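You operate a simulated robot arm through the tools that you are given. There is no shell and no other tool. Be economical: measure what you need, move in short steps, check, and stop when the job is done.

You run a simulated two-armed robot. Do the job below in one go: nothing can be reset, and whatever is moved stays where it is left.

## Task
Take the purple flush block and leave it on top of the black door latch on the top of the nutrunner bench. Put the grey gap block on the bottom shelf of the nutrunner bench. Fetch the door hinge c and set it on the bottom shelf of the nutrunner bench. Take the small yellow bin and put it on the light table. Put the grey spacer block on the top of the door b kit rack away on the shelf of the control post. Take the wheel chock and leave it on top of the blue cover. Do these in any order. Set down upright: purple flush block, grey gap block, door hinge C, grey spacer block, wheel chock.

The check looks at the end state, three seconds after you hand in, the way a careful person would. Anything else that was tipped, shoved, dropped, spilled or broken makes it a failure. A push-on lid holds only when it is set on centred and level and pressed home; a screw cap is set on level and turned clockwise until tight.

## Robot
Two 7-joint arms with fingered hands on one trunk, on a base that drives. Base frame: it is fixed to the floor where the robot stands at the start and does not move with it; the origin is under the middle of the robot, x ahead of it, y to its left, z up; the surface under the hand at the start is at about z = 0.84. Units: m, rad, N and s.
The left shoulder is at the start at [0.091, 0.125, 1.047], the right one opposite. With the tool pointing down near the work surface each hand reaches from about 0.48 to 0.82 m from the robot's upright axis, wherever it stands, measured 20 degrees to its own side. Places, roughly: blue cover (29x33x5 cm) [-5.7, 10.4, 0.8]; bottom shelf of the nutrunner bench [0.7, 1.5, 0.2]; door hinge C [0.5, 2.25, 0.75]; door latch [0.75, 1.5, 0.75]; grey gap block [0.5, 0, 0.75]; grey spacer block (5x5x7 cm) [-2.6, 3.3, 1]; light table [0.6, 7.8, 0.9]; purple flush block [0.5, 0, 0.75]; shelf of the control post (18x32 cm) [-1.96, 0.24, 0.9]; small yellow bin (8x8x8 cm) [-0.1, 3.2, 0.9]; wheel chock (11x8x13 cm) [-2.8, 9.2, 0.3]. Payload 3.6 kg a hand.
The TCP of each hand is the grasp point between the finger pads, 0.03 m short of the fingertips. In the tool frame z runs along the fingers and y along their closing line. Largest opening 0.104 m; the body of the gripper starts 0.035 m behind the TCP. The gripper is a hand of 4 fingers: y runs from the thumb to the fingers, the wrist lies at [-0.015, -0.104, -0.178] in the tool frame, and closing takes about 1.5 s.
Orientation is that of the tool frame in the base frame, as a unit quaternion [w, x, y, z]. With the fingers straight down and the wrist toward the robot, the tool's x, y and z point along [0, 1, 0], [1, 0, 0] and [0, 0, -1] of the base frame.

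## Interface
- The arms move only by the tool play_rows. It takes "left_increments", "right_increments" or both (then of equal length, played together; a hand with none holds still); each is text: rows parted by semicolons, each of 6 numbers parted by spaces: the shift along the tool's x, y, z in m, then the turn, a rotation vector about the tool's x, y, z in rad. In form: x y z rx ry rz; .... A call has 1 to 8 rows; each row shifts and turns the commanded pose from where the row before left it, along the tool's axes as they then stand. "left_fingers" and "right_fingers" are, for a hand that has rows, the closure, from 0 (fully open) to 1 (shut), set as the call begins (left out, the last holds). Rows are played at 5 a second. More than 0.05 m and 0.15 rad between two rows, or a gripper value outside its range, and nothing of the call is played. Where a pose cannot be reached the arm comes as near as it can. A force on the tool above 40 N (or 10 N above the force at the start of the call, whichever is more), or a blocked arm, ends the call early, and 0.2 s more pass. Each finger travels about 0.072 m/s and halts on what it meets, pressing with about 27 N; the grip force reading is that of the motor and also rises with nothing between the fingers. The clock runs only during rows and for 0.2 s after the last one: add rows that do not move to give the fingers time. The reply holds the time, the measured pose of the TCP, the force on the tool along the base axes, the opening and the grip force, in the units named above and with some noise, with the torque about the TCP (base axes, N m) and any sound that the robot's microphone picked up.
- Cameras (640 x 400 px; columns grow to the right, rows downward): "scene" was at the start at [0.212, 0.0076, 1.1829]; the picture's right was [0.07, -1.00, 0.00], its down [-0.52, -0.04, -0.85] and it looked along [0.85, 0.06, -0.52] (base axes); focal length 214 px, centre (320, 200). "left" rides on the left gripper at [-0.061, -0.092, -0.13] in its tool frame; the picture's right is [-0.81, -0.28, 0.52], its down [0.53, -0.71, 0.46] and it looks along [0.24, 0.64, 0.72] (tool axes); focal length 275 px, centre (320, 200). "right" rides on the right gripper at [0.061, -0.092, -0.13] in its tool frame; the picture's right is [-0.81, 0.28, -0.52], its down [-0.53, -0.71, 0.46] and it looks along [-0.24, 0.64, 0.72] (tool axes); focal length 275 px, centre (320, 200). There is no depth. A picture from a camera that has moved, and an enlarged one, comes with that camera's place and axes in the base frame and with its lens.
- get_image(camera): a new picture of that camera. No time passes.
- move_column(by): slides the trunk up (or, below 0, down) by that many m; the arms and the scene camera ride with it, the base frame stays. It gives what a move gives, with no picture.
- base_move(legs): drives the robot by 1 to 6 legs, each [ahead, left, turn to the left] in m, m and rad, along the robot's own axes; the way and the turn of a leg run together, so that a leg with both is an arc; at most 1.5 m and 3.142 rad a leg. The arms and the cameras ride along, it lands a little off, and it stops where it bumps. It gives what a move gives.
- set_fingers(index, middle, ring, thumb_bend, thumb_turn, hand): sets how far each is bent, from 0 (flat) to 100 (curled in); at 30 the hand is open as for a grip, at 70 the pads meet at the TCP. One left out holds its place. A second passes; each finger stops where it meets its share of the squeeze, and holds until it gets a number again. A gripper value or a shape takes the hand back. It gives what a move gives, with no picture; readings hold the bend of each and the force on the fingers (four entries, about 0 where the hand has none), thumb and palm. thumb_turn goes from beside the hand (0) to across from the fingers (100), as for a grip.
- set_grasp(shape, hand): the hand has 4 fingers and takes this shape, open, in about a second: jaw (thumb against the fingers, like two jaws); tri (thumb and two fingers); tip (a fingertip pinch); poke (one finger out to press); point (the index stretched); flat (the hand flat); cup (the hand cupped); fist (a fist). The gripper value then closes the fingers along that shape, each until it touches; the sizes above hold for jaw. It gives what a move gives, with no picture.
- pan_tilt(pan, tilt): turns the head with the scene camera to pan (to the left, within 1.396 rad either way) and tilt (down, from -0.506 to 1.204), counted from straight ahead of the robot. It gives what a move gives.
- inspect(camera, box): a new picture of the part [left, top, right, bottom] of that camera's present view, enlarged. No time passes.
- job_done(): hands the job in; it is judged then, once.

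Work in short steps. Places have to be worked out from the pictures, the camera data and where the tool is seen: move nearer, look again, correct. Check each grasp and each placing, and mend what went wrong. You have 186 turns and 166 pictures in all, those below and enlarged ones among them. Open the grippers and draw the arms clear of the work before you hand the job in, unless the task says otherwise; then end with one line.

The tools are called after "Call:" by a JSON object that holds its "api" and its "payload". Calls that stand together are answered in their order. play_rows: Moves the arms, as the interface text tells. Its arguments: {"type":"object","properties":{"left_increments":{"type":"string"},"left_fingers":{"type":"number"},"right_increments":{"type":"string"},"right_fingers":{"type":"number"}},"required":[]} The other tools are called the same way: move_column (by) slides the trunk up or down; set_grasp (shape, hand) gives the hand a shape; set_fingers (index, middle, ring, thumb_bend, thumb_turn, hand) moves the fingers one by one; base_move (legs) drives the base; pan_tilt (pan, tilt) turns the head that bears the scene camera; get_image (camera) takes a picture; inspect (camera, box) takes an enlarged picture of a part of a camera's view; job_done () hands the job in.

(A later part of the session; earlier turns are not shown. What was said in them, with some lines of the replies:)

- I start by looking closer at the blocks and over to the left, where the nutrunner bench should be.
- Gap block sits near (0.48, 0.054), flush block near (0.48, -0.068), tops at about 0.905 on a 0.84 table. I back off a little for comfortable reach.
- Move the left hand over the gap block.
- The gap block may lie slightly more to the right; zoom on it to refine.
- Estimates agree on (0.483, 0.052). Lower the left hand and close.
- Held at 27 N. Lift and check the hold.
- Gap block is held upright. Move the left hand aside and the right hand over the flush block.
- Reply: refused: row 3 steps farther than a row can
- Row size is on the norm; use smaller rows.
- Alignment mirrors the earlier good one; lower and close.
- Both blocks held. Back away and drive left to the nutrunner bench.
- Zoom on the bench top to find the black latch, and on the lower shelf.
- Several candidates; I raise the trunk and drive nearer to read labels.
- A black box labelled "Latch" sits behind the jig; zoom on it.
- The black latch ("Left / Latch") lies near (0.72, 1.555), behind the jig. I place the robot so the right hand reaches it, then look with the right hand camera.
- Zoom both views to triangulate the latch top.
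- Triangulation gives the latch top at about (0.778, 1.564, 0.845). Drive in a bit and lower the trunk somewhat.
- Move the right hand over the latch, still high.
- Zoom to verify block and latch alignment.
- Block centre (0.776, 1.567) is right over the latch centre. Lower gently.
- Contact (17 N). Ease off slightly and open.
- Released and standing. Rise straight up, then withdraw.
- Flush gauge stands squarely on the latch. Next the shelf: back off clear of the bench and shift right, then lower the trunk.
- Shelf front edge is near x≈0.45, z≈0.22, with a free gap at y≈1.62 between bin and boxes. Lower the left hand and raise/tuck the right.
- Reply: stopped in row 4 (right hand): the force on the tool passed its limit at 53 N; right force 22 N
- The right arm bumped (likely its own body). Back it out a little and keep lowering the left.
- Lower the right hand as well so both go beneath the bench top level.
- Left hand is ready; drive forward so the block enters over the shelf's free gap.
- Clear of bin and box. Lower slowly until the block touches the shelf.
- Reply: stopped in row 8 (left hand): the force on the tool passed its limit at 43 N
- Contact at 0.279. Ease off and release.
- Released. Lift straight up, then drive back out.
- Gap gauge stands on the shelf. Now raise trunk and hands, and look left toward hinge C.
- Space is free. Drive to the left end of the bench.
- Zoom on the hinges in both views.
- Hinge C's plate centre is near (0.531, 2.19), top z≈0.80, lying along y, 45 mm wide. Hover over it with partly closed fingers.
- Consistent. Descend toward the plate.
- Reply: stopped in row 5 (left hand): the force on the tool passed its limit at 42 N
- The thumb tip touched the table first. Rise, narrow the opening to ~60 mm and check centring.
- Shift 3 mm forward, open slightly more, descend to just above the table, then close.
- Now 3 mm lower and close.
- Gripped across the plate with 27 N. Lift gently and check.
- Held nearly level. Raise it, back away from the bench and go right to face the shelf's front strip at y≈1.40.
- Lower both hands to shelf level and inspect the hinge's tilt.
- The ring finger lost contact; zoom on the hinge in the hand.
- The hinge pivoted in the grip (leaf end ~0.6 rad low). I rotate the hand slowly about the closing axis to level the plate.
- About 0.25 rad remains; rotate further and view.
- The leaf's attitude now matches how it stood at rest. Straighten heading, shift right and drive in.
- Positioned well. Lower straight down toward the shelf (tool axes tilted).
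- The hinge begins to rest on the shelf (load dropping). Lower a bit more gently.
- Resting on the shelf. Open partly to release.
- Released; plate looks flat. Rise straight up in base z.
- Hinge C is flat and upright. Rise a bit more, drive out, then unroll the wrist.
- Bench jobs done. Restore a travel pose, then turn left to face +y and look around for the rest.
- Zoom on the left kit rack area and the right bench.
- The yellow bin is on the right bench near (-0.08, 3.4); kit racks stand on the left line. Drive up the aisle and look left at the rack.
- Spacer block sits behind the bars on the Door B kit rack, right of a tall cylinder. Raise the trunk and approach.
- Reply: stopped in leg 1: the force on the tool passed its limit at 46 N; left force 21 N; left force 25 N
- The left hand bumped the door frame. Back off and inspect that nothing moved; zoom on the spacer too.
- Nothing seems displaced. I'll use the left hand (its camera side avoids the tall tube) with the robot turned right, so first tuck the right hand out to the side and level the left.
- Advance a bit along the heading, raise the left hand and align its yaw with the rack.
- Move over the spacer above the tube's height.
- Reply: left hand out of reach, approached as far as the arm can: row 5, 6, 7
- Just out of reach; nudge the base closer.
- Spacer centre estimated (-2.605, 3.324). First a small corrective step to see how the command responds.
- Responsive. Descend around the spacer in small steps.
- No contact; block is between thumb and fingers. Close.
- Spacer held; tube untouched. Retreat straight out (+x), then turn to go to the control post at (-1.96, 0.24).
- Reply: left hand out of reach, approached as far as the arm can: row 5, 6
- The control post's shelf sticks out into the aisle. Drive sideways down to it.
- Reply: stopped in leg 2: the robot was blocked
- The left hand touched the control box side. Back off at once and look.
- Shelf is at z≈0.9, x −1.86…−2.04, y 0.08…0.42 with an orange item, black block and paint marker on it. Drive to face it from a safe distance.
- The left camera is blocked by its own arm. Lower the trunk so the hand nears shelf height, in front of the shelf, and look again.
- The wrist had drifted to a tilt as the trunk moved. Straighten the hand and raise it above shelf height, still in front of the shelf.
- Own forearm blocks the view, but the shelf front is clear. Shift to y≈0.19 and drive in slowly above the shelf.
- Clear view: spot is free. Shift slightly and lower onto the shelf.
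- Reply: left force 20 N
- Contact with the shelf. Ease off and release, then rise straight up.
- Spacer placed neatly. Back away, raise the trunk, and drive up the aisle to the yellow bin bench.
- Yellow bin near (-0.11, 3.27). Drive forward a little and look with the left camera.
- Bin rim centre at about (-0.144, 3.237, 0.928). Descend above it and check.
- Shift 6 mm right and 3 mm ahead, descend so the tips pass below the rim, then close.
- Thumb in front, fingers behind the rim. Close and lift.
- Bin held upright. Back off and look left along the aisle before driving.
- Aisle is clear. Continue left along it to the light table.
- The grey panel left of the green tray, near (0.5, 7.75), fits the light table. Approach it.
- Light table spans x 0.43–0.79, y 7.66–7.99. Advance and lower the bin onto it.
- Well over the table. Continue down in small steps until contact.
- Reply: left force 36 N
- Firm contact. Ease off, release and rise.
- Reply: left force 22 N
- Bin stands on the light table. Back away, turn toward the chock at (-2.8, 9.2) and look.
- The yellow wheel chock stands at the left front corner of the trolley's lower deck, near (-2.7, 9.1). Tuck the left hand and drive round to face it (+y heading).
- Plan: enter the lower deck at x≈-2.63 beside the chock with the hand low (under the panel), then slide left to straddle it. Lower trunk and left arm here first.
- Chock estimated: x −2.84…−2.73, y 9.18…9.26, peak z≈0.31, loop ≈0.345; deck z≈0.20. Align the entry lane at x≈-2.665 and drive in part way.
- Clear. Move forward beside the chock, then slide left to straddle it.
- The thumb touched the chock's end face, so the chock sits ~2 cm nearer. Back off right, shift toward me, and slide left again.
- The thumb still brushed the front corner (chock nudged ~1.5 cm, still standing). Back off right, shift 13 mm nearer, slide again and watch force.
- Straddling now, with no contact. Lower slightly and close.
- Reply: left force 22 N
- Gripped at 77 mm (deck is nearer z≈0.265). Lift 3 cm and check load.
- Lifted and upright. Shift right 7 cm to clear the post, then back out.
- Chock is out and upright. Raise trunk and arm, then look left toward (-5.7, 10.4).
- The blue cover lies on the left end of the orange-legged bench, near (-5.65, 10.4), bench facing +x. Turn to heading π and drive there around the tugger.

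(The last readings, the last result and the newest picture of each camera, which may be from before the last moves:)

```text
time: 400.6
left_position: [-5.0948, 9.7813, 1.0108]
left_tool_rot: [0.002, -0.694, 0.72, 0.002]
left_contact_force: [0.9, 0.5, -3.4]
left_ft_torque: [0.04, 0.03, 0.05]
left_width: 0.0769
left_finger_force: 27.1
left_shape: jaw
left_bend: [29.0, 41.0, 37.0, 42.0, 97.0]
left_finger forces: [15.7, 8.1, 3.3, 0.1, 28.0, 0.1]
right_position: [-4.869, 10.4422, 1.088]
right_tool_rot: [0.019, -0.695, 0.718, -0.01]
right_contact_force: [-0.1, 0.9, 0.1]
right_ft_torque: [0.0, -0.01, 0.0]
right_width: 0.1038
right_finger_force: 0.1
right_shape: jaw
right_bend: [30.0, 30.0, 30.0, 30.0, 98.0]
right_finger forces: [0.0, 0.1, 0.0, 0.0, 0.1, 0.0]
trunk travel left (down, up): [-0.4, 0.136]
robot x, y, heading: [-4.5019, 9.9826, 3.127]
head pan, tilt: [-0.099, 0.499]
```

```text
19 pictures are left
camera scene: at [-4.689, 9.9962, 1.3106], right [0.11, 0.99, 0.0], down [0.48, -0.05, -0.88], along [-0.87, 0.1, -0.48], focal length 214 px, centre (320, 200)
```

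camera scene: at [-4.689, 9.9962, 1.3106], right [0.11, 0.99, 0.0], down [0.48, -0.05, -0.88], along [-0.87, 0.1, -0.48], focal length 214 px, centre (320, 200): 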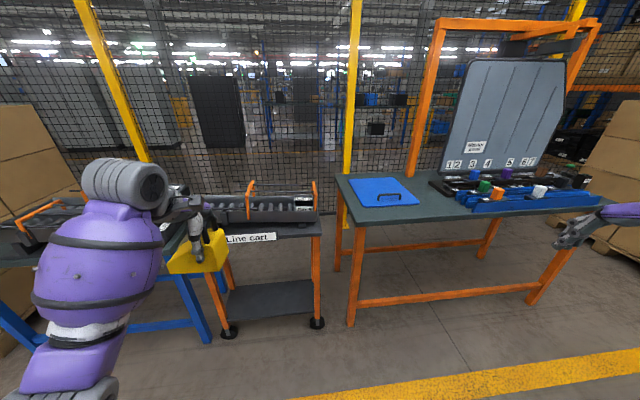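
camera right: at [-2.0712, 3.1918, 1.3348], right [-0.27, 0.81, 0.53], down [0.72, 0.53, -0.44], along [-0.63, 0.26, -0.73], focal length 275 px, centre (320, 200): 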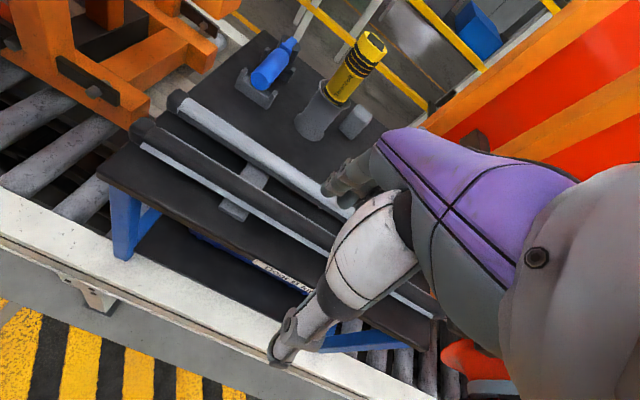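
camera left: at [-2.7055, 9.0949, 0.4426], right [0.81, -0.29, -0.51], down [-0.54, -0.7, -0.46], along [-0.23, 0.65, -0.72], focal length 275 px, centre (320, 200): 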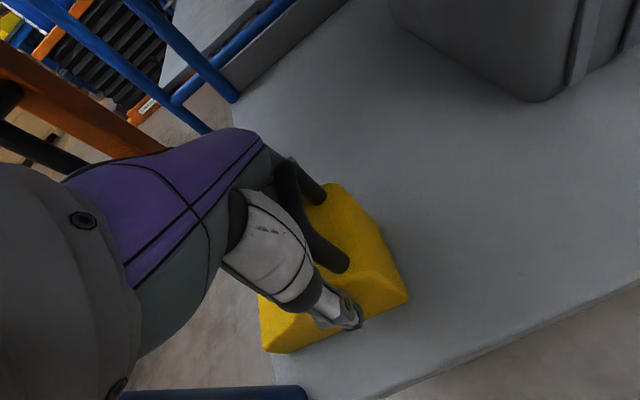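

Call:
{"api": "inspect", "payload": {"camera": "scene", "box": [325, 150, 445, 230]}}

```text
5.00 times, centred on (385, 190) of scene
camera zoom: at [-4.689, 9.9962, 1.3106], right [0.11, 0.99, 0.0], down [0.48, -0.05, -0.88], along [-0.87, 0.1, -0.48], focal length 1072 px, centre (-5, 250)
```

zoom: 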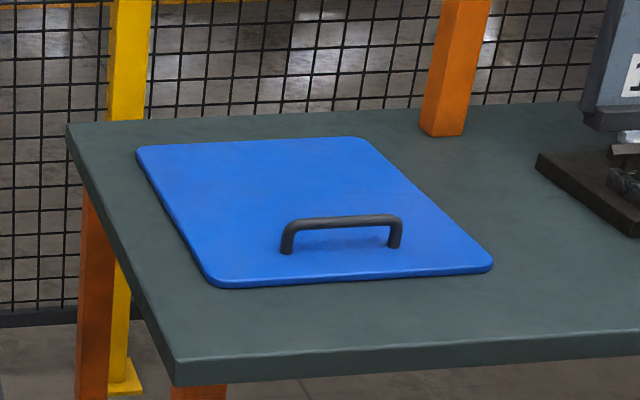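

Free area behind the cover's handle: x −5.51…−5.74, y 10.27–10.52. Drive so the left hand arrives over it.

Call:
{"api": "base_move", "payload": {"legs": [[0, -0.612, 0.014], [0.42, 0, 0]]}}

Call:
{"api": "get_image", "payload": {"camera": "left"}}

Call:
{"api": "pan_tilt", "payload": {"pan": 0.15, "tilt": 0.65}}

Call:
{"api": "get_image", "payload": {"camera": "scene"}}

```text
time: 408.6
left_position: [-5.5047, 10.3812, 1.0112]
left_tool_rot: [0.002, -0.7, 0.714, 0.002]
left_contact_force: [-0.1, 0.3, -5.7]
left_ft_torque: [0.09, 0.01, 0.01]
left_width: 0.0766
left_finger_force: 27.5
left_shape: jaw
left_bend: [29.0, 41.0, 37.0, 42.0, 97.0]
left_finger forces: [15.7, 7.9, 3.3, 0.0, 28.0, 0.0]
right_position: [-5.2903, 11.0466, 1.0873]
right_tool_rot: [0.019, -0.701, 0.713, -0.009]
right_contact_force: [0.2, 1.3, -0.2]
right_ft_torque: [-0.02, 0.01, 0.03]
right_width: 0.1037
right_finger_force: 0.1
right_shape: jaw
right_bend: [30.0, 30.0, 30.0, 30.0, 98.0]
right_finger forces: [0.1, 0.0, 0.0, 0.1, 0.1, 0.0]
trunk travel left (down, up): [-0.4, 0.136]
robot x, y, heading: [-4.9146, 10.5926, -3.139]
head pan, tilt: [-0.099, 0.499]
```

```text
17 pictures are left
camera left: at [-5.4114, 10.4391, 1.1418], right [0.29, 0.81, -0.51], down [0.7, -0.54, -0.46], along [-0.65, -0.23, -0.73], focal length 275 px, centre (320, 200)
```

left: 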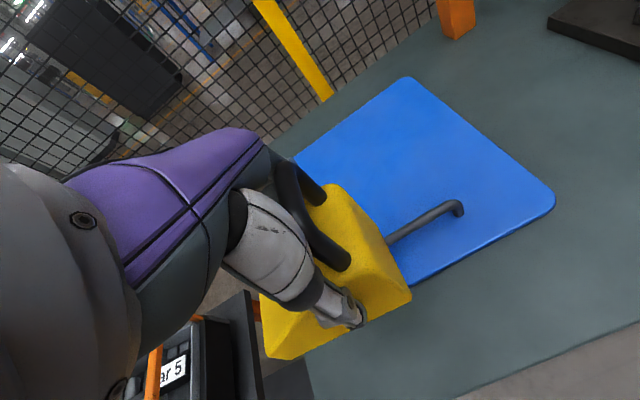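

```text
time: 409.3
left_position: [-5.5035, 10.382, 1.0097]
left_tool_rot: [0.002, -0.7, 0.715, 0.003]
left_contact_force: [0.0, -0.2, -4.1]
left_ft_torque: [0.03, 0.0, 0.01]
left_width: 0.0768
left_finger_force: 26.7
left_shape: jaw
left_bend: [29.0, 41.0, 37.0, 42.0, 97.0]
left_finger forces: [15.7, 8.1, 3.3, 0.0, 28.1, 0.0]
right_position: [-5.2903, 11.0473, 1.0879]
right_tool_rot: [0.018, -0.702, 0.712, -0.009]
right_contact_force: [0.9, -0.3, 0.1]
right_ft_torque: [-0.02, 0.02, 0.0]
right_width: 0.1038
right_finger_force: 0.0
right_shape: jaw
right_bend: [30.0, 30.0, 30.0, 30.0, 98.0]
right_finger forces: [0.0, 0.0, 0.0, 0.0, 0.0, 0.1]
trunk travel left (down, up): [-0.4, 0.136]
robot x, y, heading: [-4.9151, 10.5915, -3.14]
head pan, tilt: [0.15, 0.649]
```

```text
16 pictures are left
camera scene: at [-5.0974, 10.5815, 1.2972], right [-0.15, 0.99, 0.0], down [0.6, 0.09, -0.8], along [-0.79, -0.12, -0.6], focal length 214 px, centre (320, 200)
```

scene: 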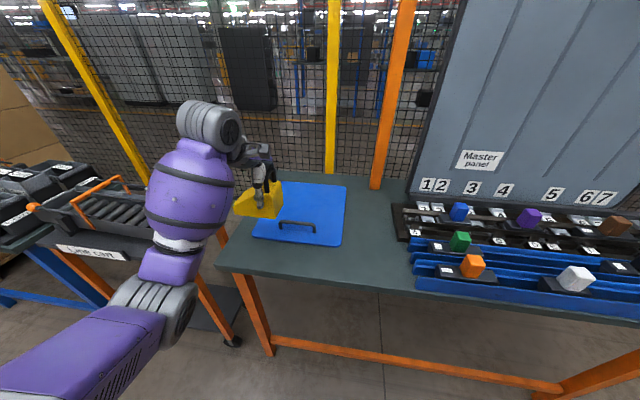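

Refined: handle at x≈−5.555, cover back edge ≈−5.79, y 10.33–10.57. Target the chock at (−5.69, 10.445). Nudge base and extend the arm.

Call:
{"api": "base_move", "payload": {"legs": [[0.05, -0.045, 0]]}}

Call:
{"api": "play_rows", "payload": {"left_increments": "-0.006 0.03 0 0 0 0;-0.006 0.03 0 0 0 0;-0.006 0.03 0 0 0 0;0 0.03 0.02 0 0 0;0 0.01 0.03 0 0 0;0 0 0 0 0 0"}}

Call:
{"api": "get_image", "payload": {"camera": "left"}}

Call:
{"api": "inspect", "payload": {"camera": "scene", "box": [210, 120, 370, 270]}}

```text
time: 410.4
left_position: [-5.553, 10.4259, 1.0098]
left_tool_rot: [0.002, -0.7, 0.714, 0.002]
left_contact_force: [0.0, -0.5, -4.6]
left_ft_torque: [0.05, -0.01, 0.02]
left_width: 0.0768
left_finger_force: 27.2
left_shape: jaw
left_bend: [29.0, 41.0, 37.0, 42.0, 97.0]
left_finger forces: [15.7, 8.0, 3.3, 0.0, 28.2, 0.0]
right_position: [-5.3408, 11.0924, 1.0867]
right_tool_rot: [0.019, -0.703, 0.711, -0.01]
right_contact_force: [-0.2, -0.2, -0.5]
right_ft_torque: [-0.02, 0.03, -0.01]
right_width: 0.1039
right_finger_force: 0.0
right_shape: jaw
right_bend: [30.0, 30.0, 30.0, 30.0, 98.0]
right_finger forces: [0.0, 0.0, 0.0, 0.0, 0.1, 0.0]
trunk travel left (down, up): [-0.4, 0.136]
robot x, y, heading: [-4.9663, 10.6363, -3.141]
head pan, tilt: [0.15, 0.649]
```

```text
time: 411.8
left_position: [-5.6841, 10.4467, 0.9603]
left_tool_rot: [0.002, -0.701, 0.714, 0.003]
left_contact_force: [-0.4, 1.0, -4.3]
left_ft_torque: [0.08, 0.0, 0.0]
left_width: 0.0765
left_finger_force: 26.8
left_shape: jaw
left_bend: [29.0, 41.0, 38.0, 42.0, 97.0]
left_finger forces: [15.5, 7.8, 3.3, 0.1, 27.8, 0.0]
right_position: [-5.3395, 11.0915, 1.0878]
right_tool_rot: [0.019, -0.702, 0.712, -0.01]
right_contact_force: [-0.5, -0.4, -0.4]
right_ft_torque: [-0.02, -0.01, 0.02]
right_width: 0.1037
right_finger_force: 0.1
right_shape: jaw
right_bend: [30.0, 30.0, 30.0, 30.0, 98.0]
right_finger forces: [0.0, 0.0, 0.0, 0.0, 0.0, 0.0]
trunk travel left (down, up): [-0.4, 0.136]
robot x, y, heading: [-4.9643, 10.6418, -3.139]
head pan, tilt: [0.15, 0.649]
```

```text
15 pictures are left
camera left: at [-5.5907, 10.5047, 1.092], right [0.29, 0.81, -0.51], down [0.7, -0.54, -0.46], along [-0.65, -0.23, -0.73], focal length 275 px, centre (320, 200)
```

left: 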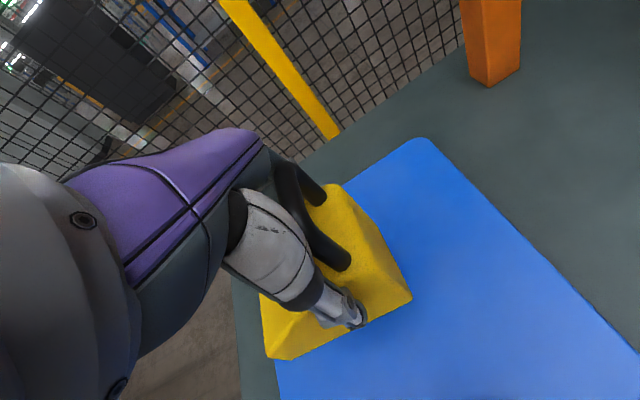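

```text
2.67 times, centred on (290, 195) of scene
camera zoom: at [-5.1468, 10.6265, 1.2972], right [-0.15, 0.99, 0.0], down [0.6, 0.09, -0.8], along [-0.79, -0.12, -0.6], focal length 572 px, centre (400, 213)
```

zoom: 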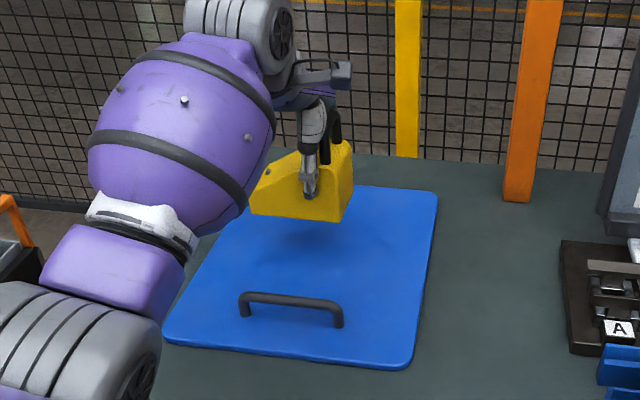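

Chock is centred sideways and behind the handle. Lower gently to contact.

Call:
{"api": "play_rows", "payload": {"left_increments": "-0.004 0.005 0.02 0 0 0;0 0 0.02 0 0 0;0 0 0.01 0 0 0;0 0 0.006 0 0 0;0 0 0.006 0 0 0;0 0 0.006 0 0 0;0 0 0.006 0 0 0;0 0 0.006 0 0 0"}}

```text
time: 413.6
left_position: [-5.6876, 10.4531, 0.8835]
left_tool_rot: [0.001, -0.7, 0.714, 0.005]
left_contact_force: [0.3, 0.4, 4.9]
left_ft_torque: [-0.01, 0.21, 0.0]
left_width: 0.0767
left_finger_force: 26.5
left_shape: jaw
left_bend: [29.0, 41.0, 38.0, 42.0, 97.0]
left_finger forces: [15.7, 8.1, 3.6, 0.0, 29.6, 0.1]
right_position: [-5.3375, 11.0921, 1.0879]
right_tool_rot: [0.018, -0.702, 0.712, -0.009]
right_contact_force: [1.3, -0.6, 0.9]
right_ft_torque: [-0.02, -0.02, -0.01]
right_width: 0.104
right_finger_force: 0.1
right_shape: jaw
right_bend: [30.0, 30.0, 30.0, 30.0, 98.0]
right_finger forces: [0.1, 0.0, 0.1, 0.0, 0.0, 0.0]
trunk travel left (down, up): [-0.4, 0.136]
robot x, y, heading: [-4.9669, 10.6385, -3.136]
head pan, tilt: [0.15, 0.649]
```

Contact beginning (~9 N change). One more small step, then check.

Call:
{"api": "play_rows", "payload": {"left_increments": "0 0 0.003 0 0 0;0 0 0 0 0 0"}}

Call:
{"api": "inspect", "payload": {"camera": "scene", "box": [210, 120, 370, 270]}}

```text
time: 414.2
left_position: [-5.6875, 10.4525, 0.8818]
left_tool_rot: [-0.001, -0.7, 0.714, 0.006]
left_contact_force: [2.6, -1.3, 18.8]
left_ft_torque: [0.02, 0.61, -0.08]
left_width: 0.0764
left_finger_force: 27.3
left_shape: jaw
left_bend: [29.0, 41.0, 38.0, 42.0, 97.0]
left_finger forces: [16.5, 9.2, 4.1, 0.1, 33.9, 0.1]
right_position: [-5.3369, 11.0932, 1.0892]
right_tool_rot: [0.017, -0.702, 0.712, -0.009]
right_contact_force: [-0.1, 0.0, 0.2]
right_ft_torque: [-0.03, 0.02, -0.01]
right_width: 0.1041
right_finger_force: 0.0
right_shape: jaw
right_bend: [30.0, 30.0, 30.0, 30.0, 98.0]
right_finger forces: [0.1, 0.1, 0.0, 0.0, 0.0, 0.0]
trunk travel left (down, up): [-0.4, 0.136]
robot x, y, heading: [-4.9637, 10.6388, -3.139]
head pan, tilt: [0.15, 0.649]
```

```text
2.67 times, centred on (290, 195) of scene
camera zoom: at [-5.1441, 10.627, 1.2977], right [-0.15, 0.99, 0.0], down [0.6, 0.09, -0.8], along [-0.79, -0.12, -0.6], focal length 572 px, centre (400, 213)
```

zoom: 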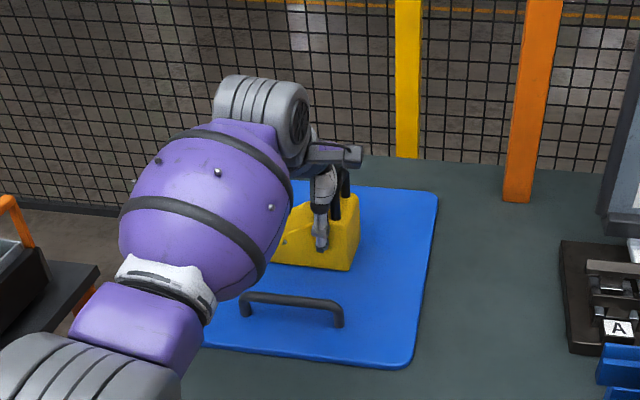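

Chock sits on the cover behind the handle. Ease, release and rise.

Call:
{"api": "play_rows", "payload": {"left_increments": "0 0 -0.004 0 0 0;0 0 0 0 0 0"}}

Call:
{"api": "play_rows", "payload": {"left_increments": "0 0 0 0 0 0;0 0 0 0 0 0;0 0 0 0 0 0;0 0 0 0 0 0;0 0 0 0 0 0;0 0 0 0 0 0", "left_fingers": 0}}

Call:
{"api": "play_rows", "payload": {"left_increments": "0 0 -0.015 0 0 0;0 0 -0.025 0 0 0;0 0 -0.04 0 0 0;0 0 -0.04 0 0 0;0 0 -0.03 0 0 0;0 0 0 0 0 0"}}

Call:
{"api": "get_image", "payload": {"camera": "left"}}

```text
time: 414.8
left_position: [-5.6864, 10.4532, 0.8814]
left_tool_rot: [0.002, -0.7, 0.714, 0.004]
left_contact_force: [-2.6, 0.0, 12.8]
left_ft_torque: [0.01, 0.7, -0.05]
left_width: 0.0765
left_finger_force: 27.1
left_shape: jaw
left_bend: [29.0, 41.0, 37.0, 42.0, 97.0]
left_finger forces: [17.4, 9.4, 4.2, 0.0, 29.9, 0.0]
right_position: [-5.3378, 11.0928, 1.0876]
right_tool_rot: [0.018, -0.703, 0.711, -0.01]
right_contact_force: [0.3, -0.1, -0.7]
right_ft_torque: [0.0, -0.01, 0.02]
right_width: 0.104
right_finger_force: 0.0
right_shape: jaw
right_bend: [30.0, 30.0, 30.0, 30.0, 98.0]
right_finger forces: [0.0, 0.0, 0.0, 0.0, 0.1, 0.1]
trunk travel left (down, up): [-0.4, 0.136]
robot x, y, heading: [-4.9626, 10.6347, -3.138]
head pan, tilt: [0.15, 0.649]
```

```text
time: 416.2
left_position: [-5.6873, 10.4518, 0.8808]
left_tool_rot: [0.003, -0.7, 0.714, 0.003]
left_contact_force: [1.8, -0.5, 0.6]
left_ft_torque: [-0.01, 0.05, -0.08]
left_width: 0.1038
left_finger_force: 0.0
left_shape: jaw
left_bend: [30.0, 30.0, 30.0, 30.0, 97.0]
left_finger forces: [0.0, 0.0, 0.1, 0.0, 1.0, 0.0]
right_position: [-5.339, 11.0917, 1.0877]
right_tool_rot: [0.018, -0.702, 0.712, -0.01]
right_contact_force: [0.2, 0.1, 0.2]
right_ft_torque: [-0.01, -0.01, -0.02]
right_width: 0.104
right_finger_force: 0.0
right_shape: jaw
right_bend: [30.0, 30.0, 30.0, 30.0, 98.0]
right_finger forces: [0.1, 0.1, 0.0, 0.0, 0.1, 0.0]
trunk travel left (down, up): [-0.4, 0.136]
robot x, y, heading: [-4.9621, 10.6378, -3.138]
head pan, tilt: [0.15, 0.649]
```

```text
time: 417.6
left_position: [-5.6871, 10.4535, 1.0306]
left_tool_rot: [0.003, -0.701, 0.714, 0.002]
left_contact_force: [-0.2, 0.8, 0.3]
left_ft_torque: [0.03, 0.02, -0.02]
left_width: 0.1038
left_finger_force: 0.0
left_shape: jaw
left_bend: [30.0, 30.0, 30.0, 30.0, 97.0]
left_finger forces: [0.1, 0.0, 0.1, 0.1, 0.1, 0.1]
right_position: [-5.3394, 11.0917, 1.0879]
right_tool_rot: [0.018, -0.702, 0.712, -0.009]
right_contact_force: [0.2, -0.4, 0.4]
right_ft_torque: [0.03, 0.05, -0.01]
right_width: 0.1039
right_finger_force: 0.1
right_shape: jaw
right_bend: [30.0, 30.0, 30.0, 30.0, 98.0]
right_finger forces: [0.0, 0.0, 0.1, 0.0, 0.0, 0.0]
trunk travel left (down, up): [-0.4, 0.136]
robot x, y, heading: [-4.9646, 10.6397, -3.141]
head pan, tilt: [0.15, 0.649]
```

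```text
12 pictures are left
camera left: at [-5.5929, 10.5112, 1.1624], right [0.29, 0.81, -0.51], down [0.7, -0.54, -0.46], along [-0.65, -0.23, -0.73], focal length 275 px, centre (320, 200)
```

left: 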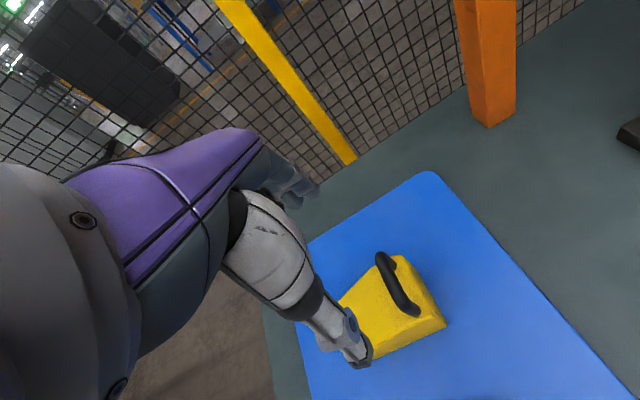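

Chock stands upright on the cover. Back the robot clear and take a final look.

Call:
{"api": "base_move", "payload": {"legs": [[-0.4, 0, 0]]}}

Call:
{"api": "inspect", "payload": {"camera": "scene", "box": [220, 110, 420, 240]}}

```text
time: 420.1
left_position: [-5.2861, 10.4554, 1.0302]
left_tool_rot: [0.002, -0.7, 0.714, 0.002]
left_contact_force: [-0.1, 0.5, 0.8]
left_ft_torque: [0.02, 0.04, 0.02]
left_width: 0.1036
left_finger_force: 0.1
left_shape: jaw
left_bend: [30.0, 30.0, 30.0, 30.0, 97.0]
left_finger forces: [0.0, 0.0, 0.0, 0.0, 0.1, 0.1]
right_position: [-4.9385, 11.0923, 1.0879]
right_tool_rot: [0.019, -0.701, 0.713, -0.009]
right_contact_force: [0.7, -0.1, -0.5]
right_ft_torque: [0.01, 0.02, 0.01]
right_width: 0.1038
right_finger_force: 0.1
right_shape: jaw
right_bend: [30.0, 30.0, 30.0, 30.0, 98.0]
right_finger forces: [0.1, 0.0, 0.0, 0.0, 0.0, 0.0]
trunk travel left (down, up): [-0.4, 0.136]
robot x, y, heading: [-4.5661, 10.6402, -3.139]
head pan, tilt: [0.15, 0.649]
```

```text
3.08 times, centred on (320, 175) of scene
camera zoom: at [-4.7466, 10.6273, 1.2973], right [-0.15, 0.99, 0.0], down [0.6, 0.09, -0.8], along [-0.79, -0.12, -0.6], focal length 660 px, centre (320, 277)
```

zoom: 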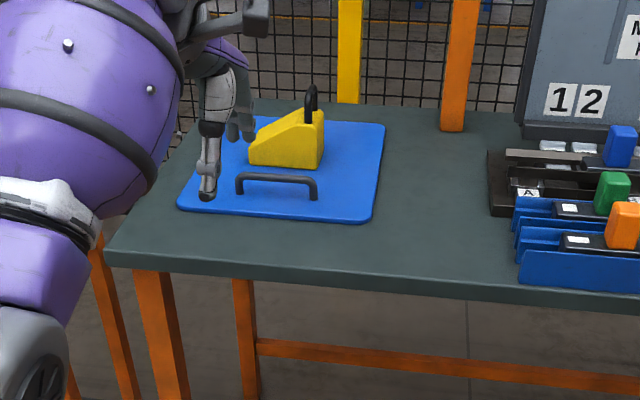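

All six items are placed and both hands are open and clear, so I hand in the job.

Call:
{"api": "job_done", "payload": {}}

```text
The job is handed in.
```

All six items are placed and the job is handed in, but the left hand bumped the red door frame by the kit rack and the side of the control-post box on the way. Neither looked displaced, though I had no close picture of the box's orange air lever from before the bump to compare against.
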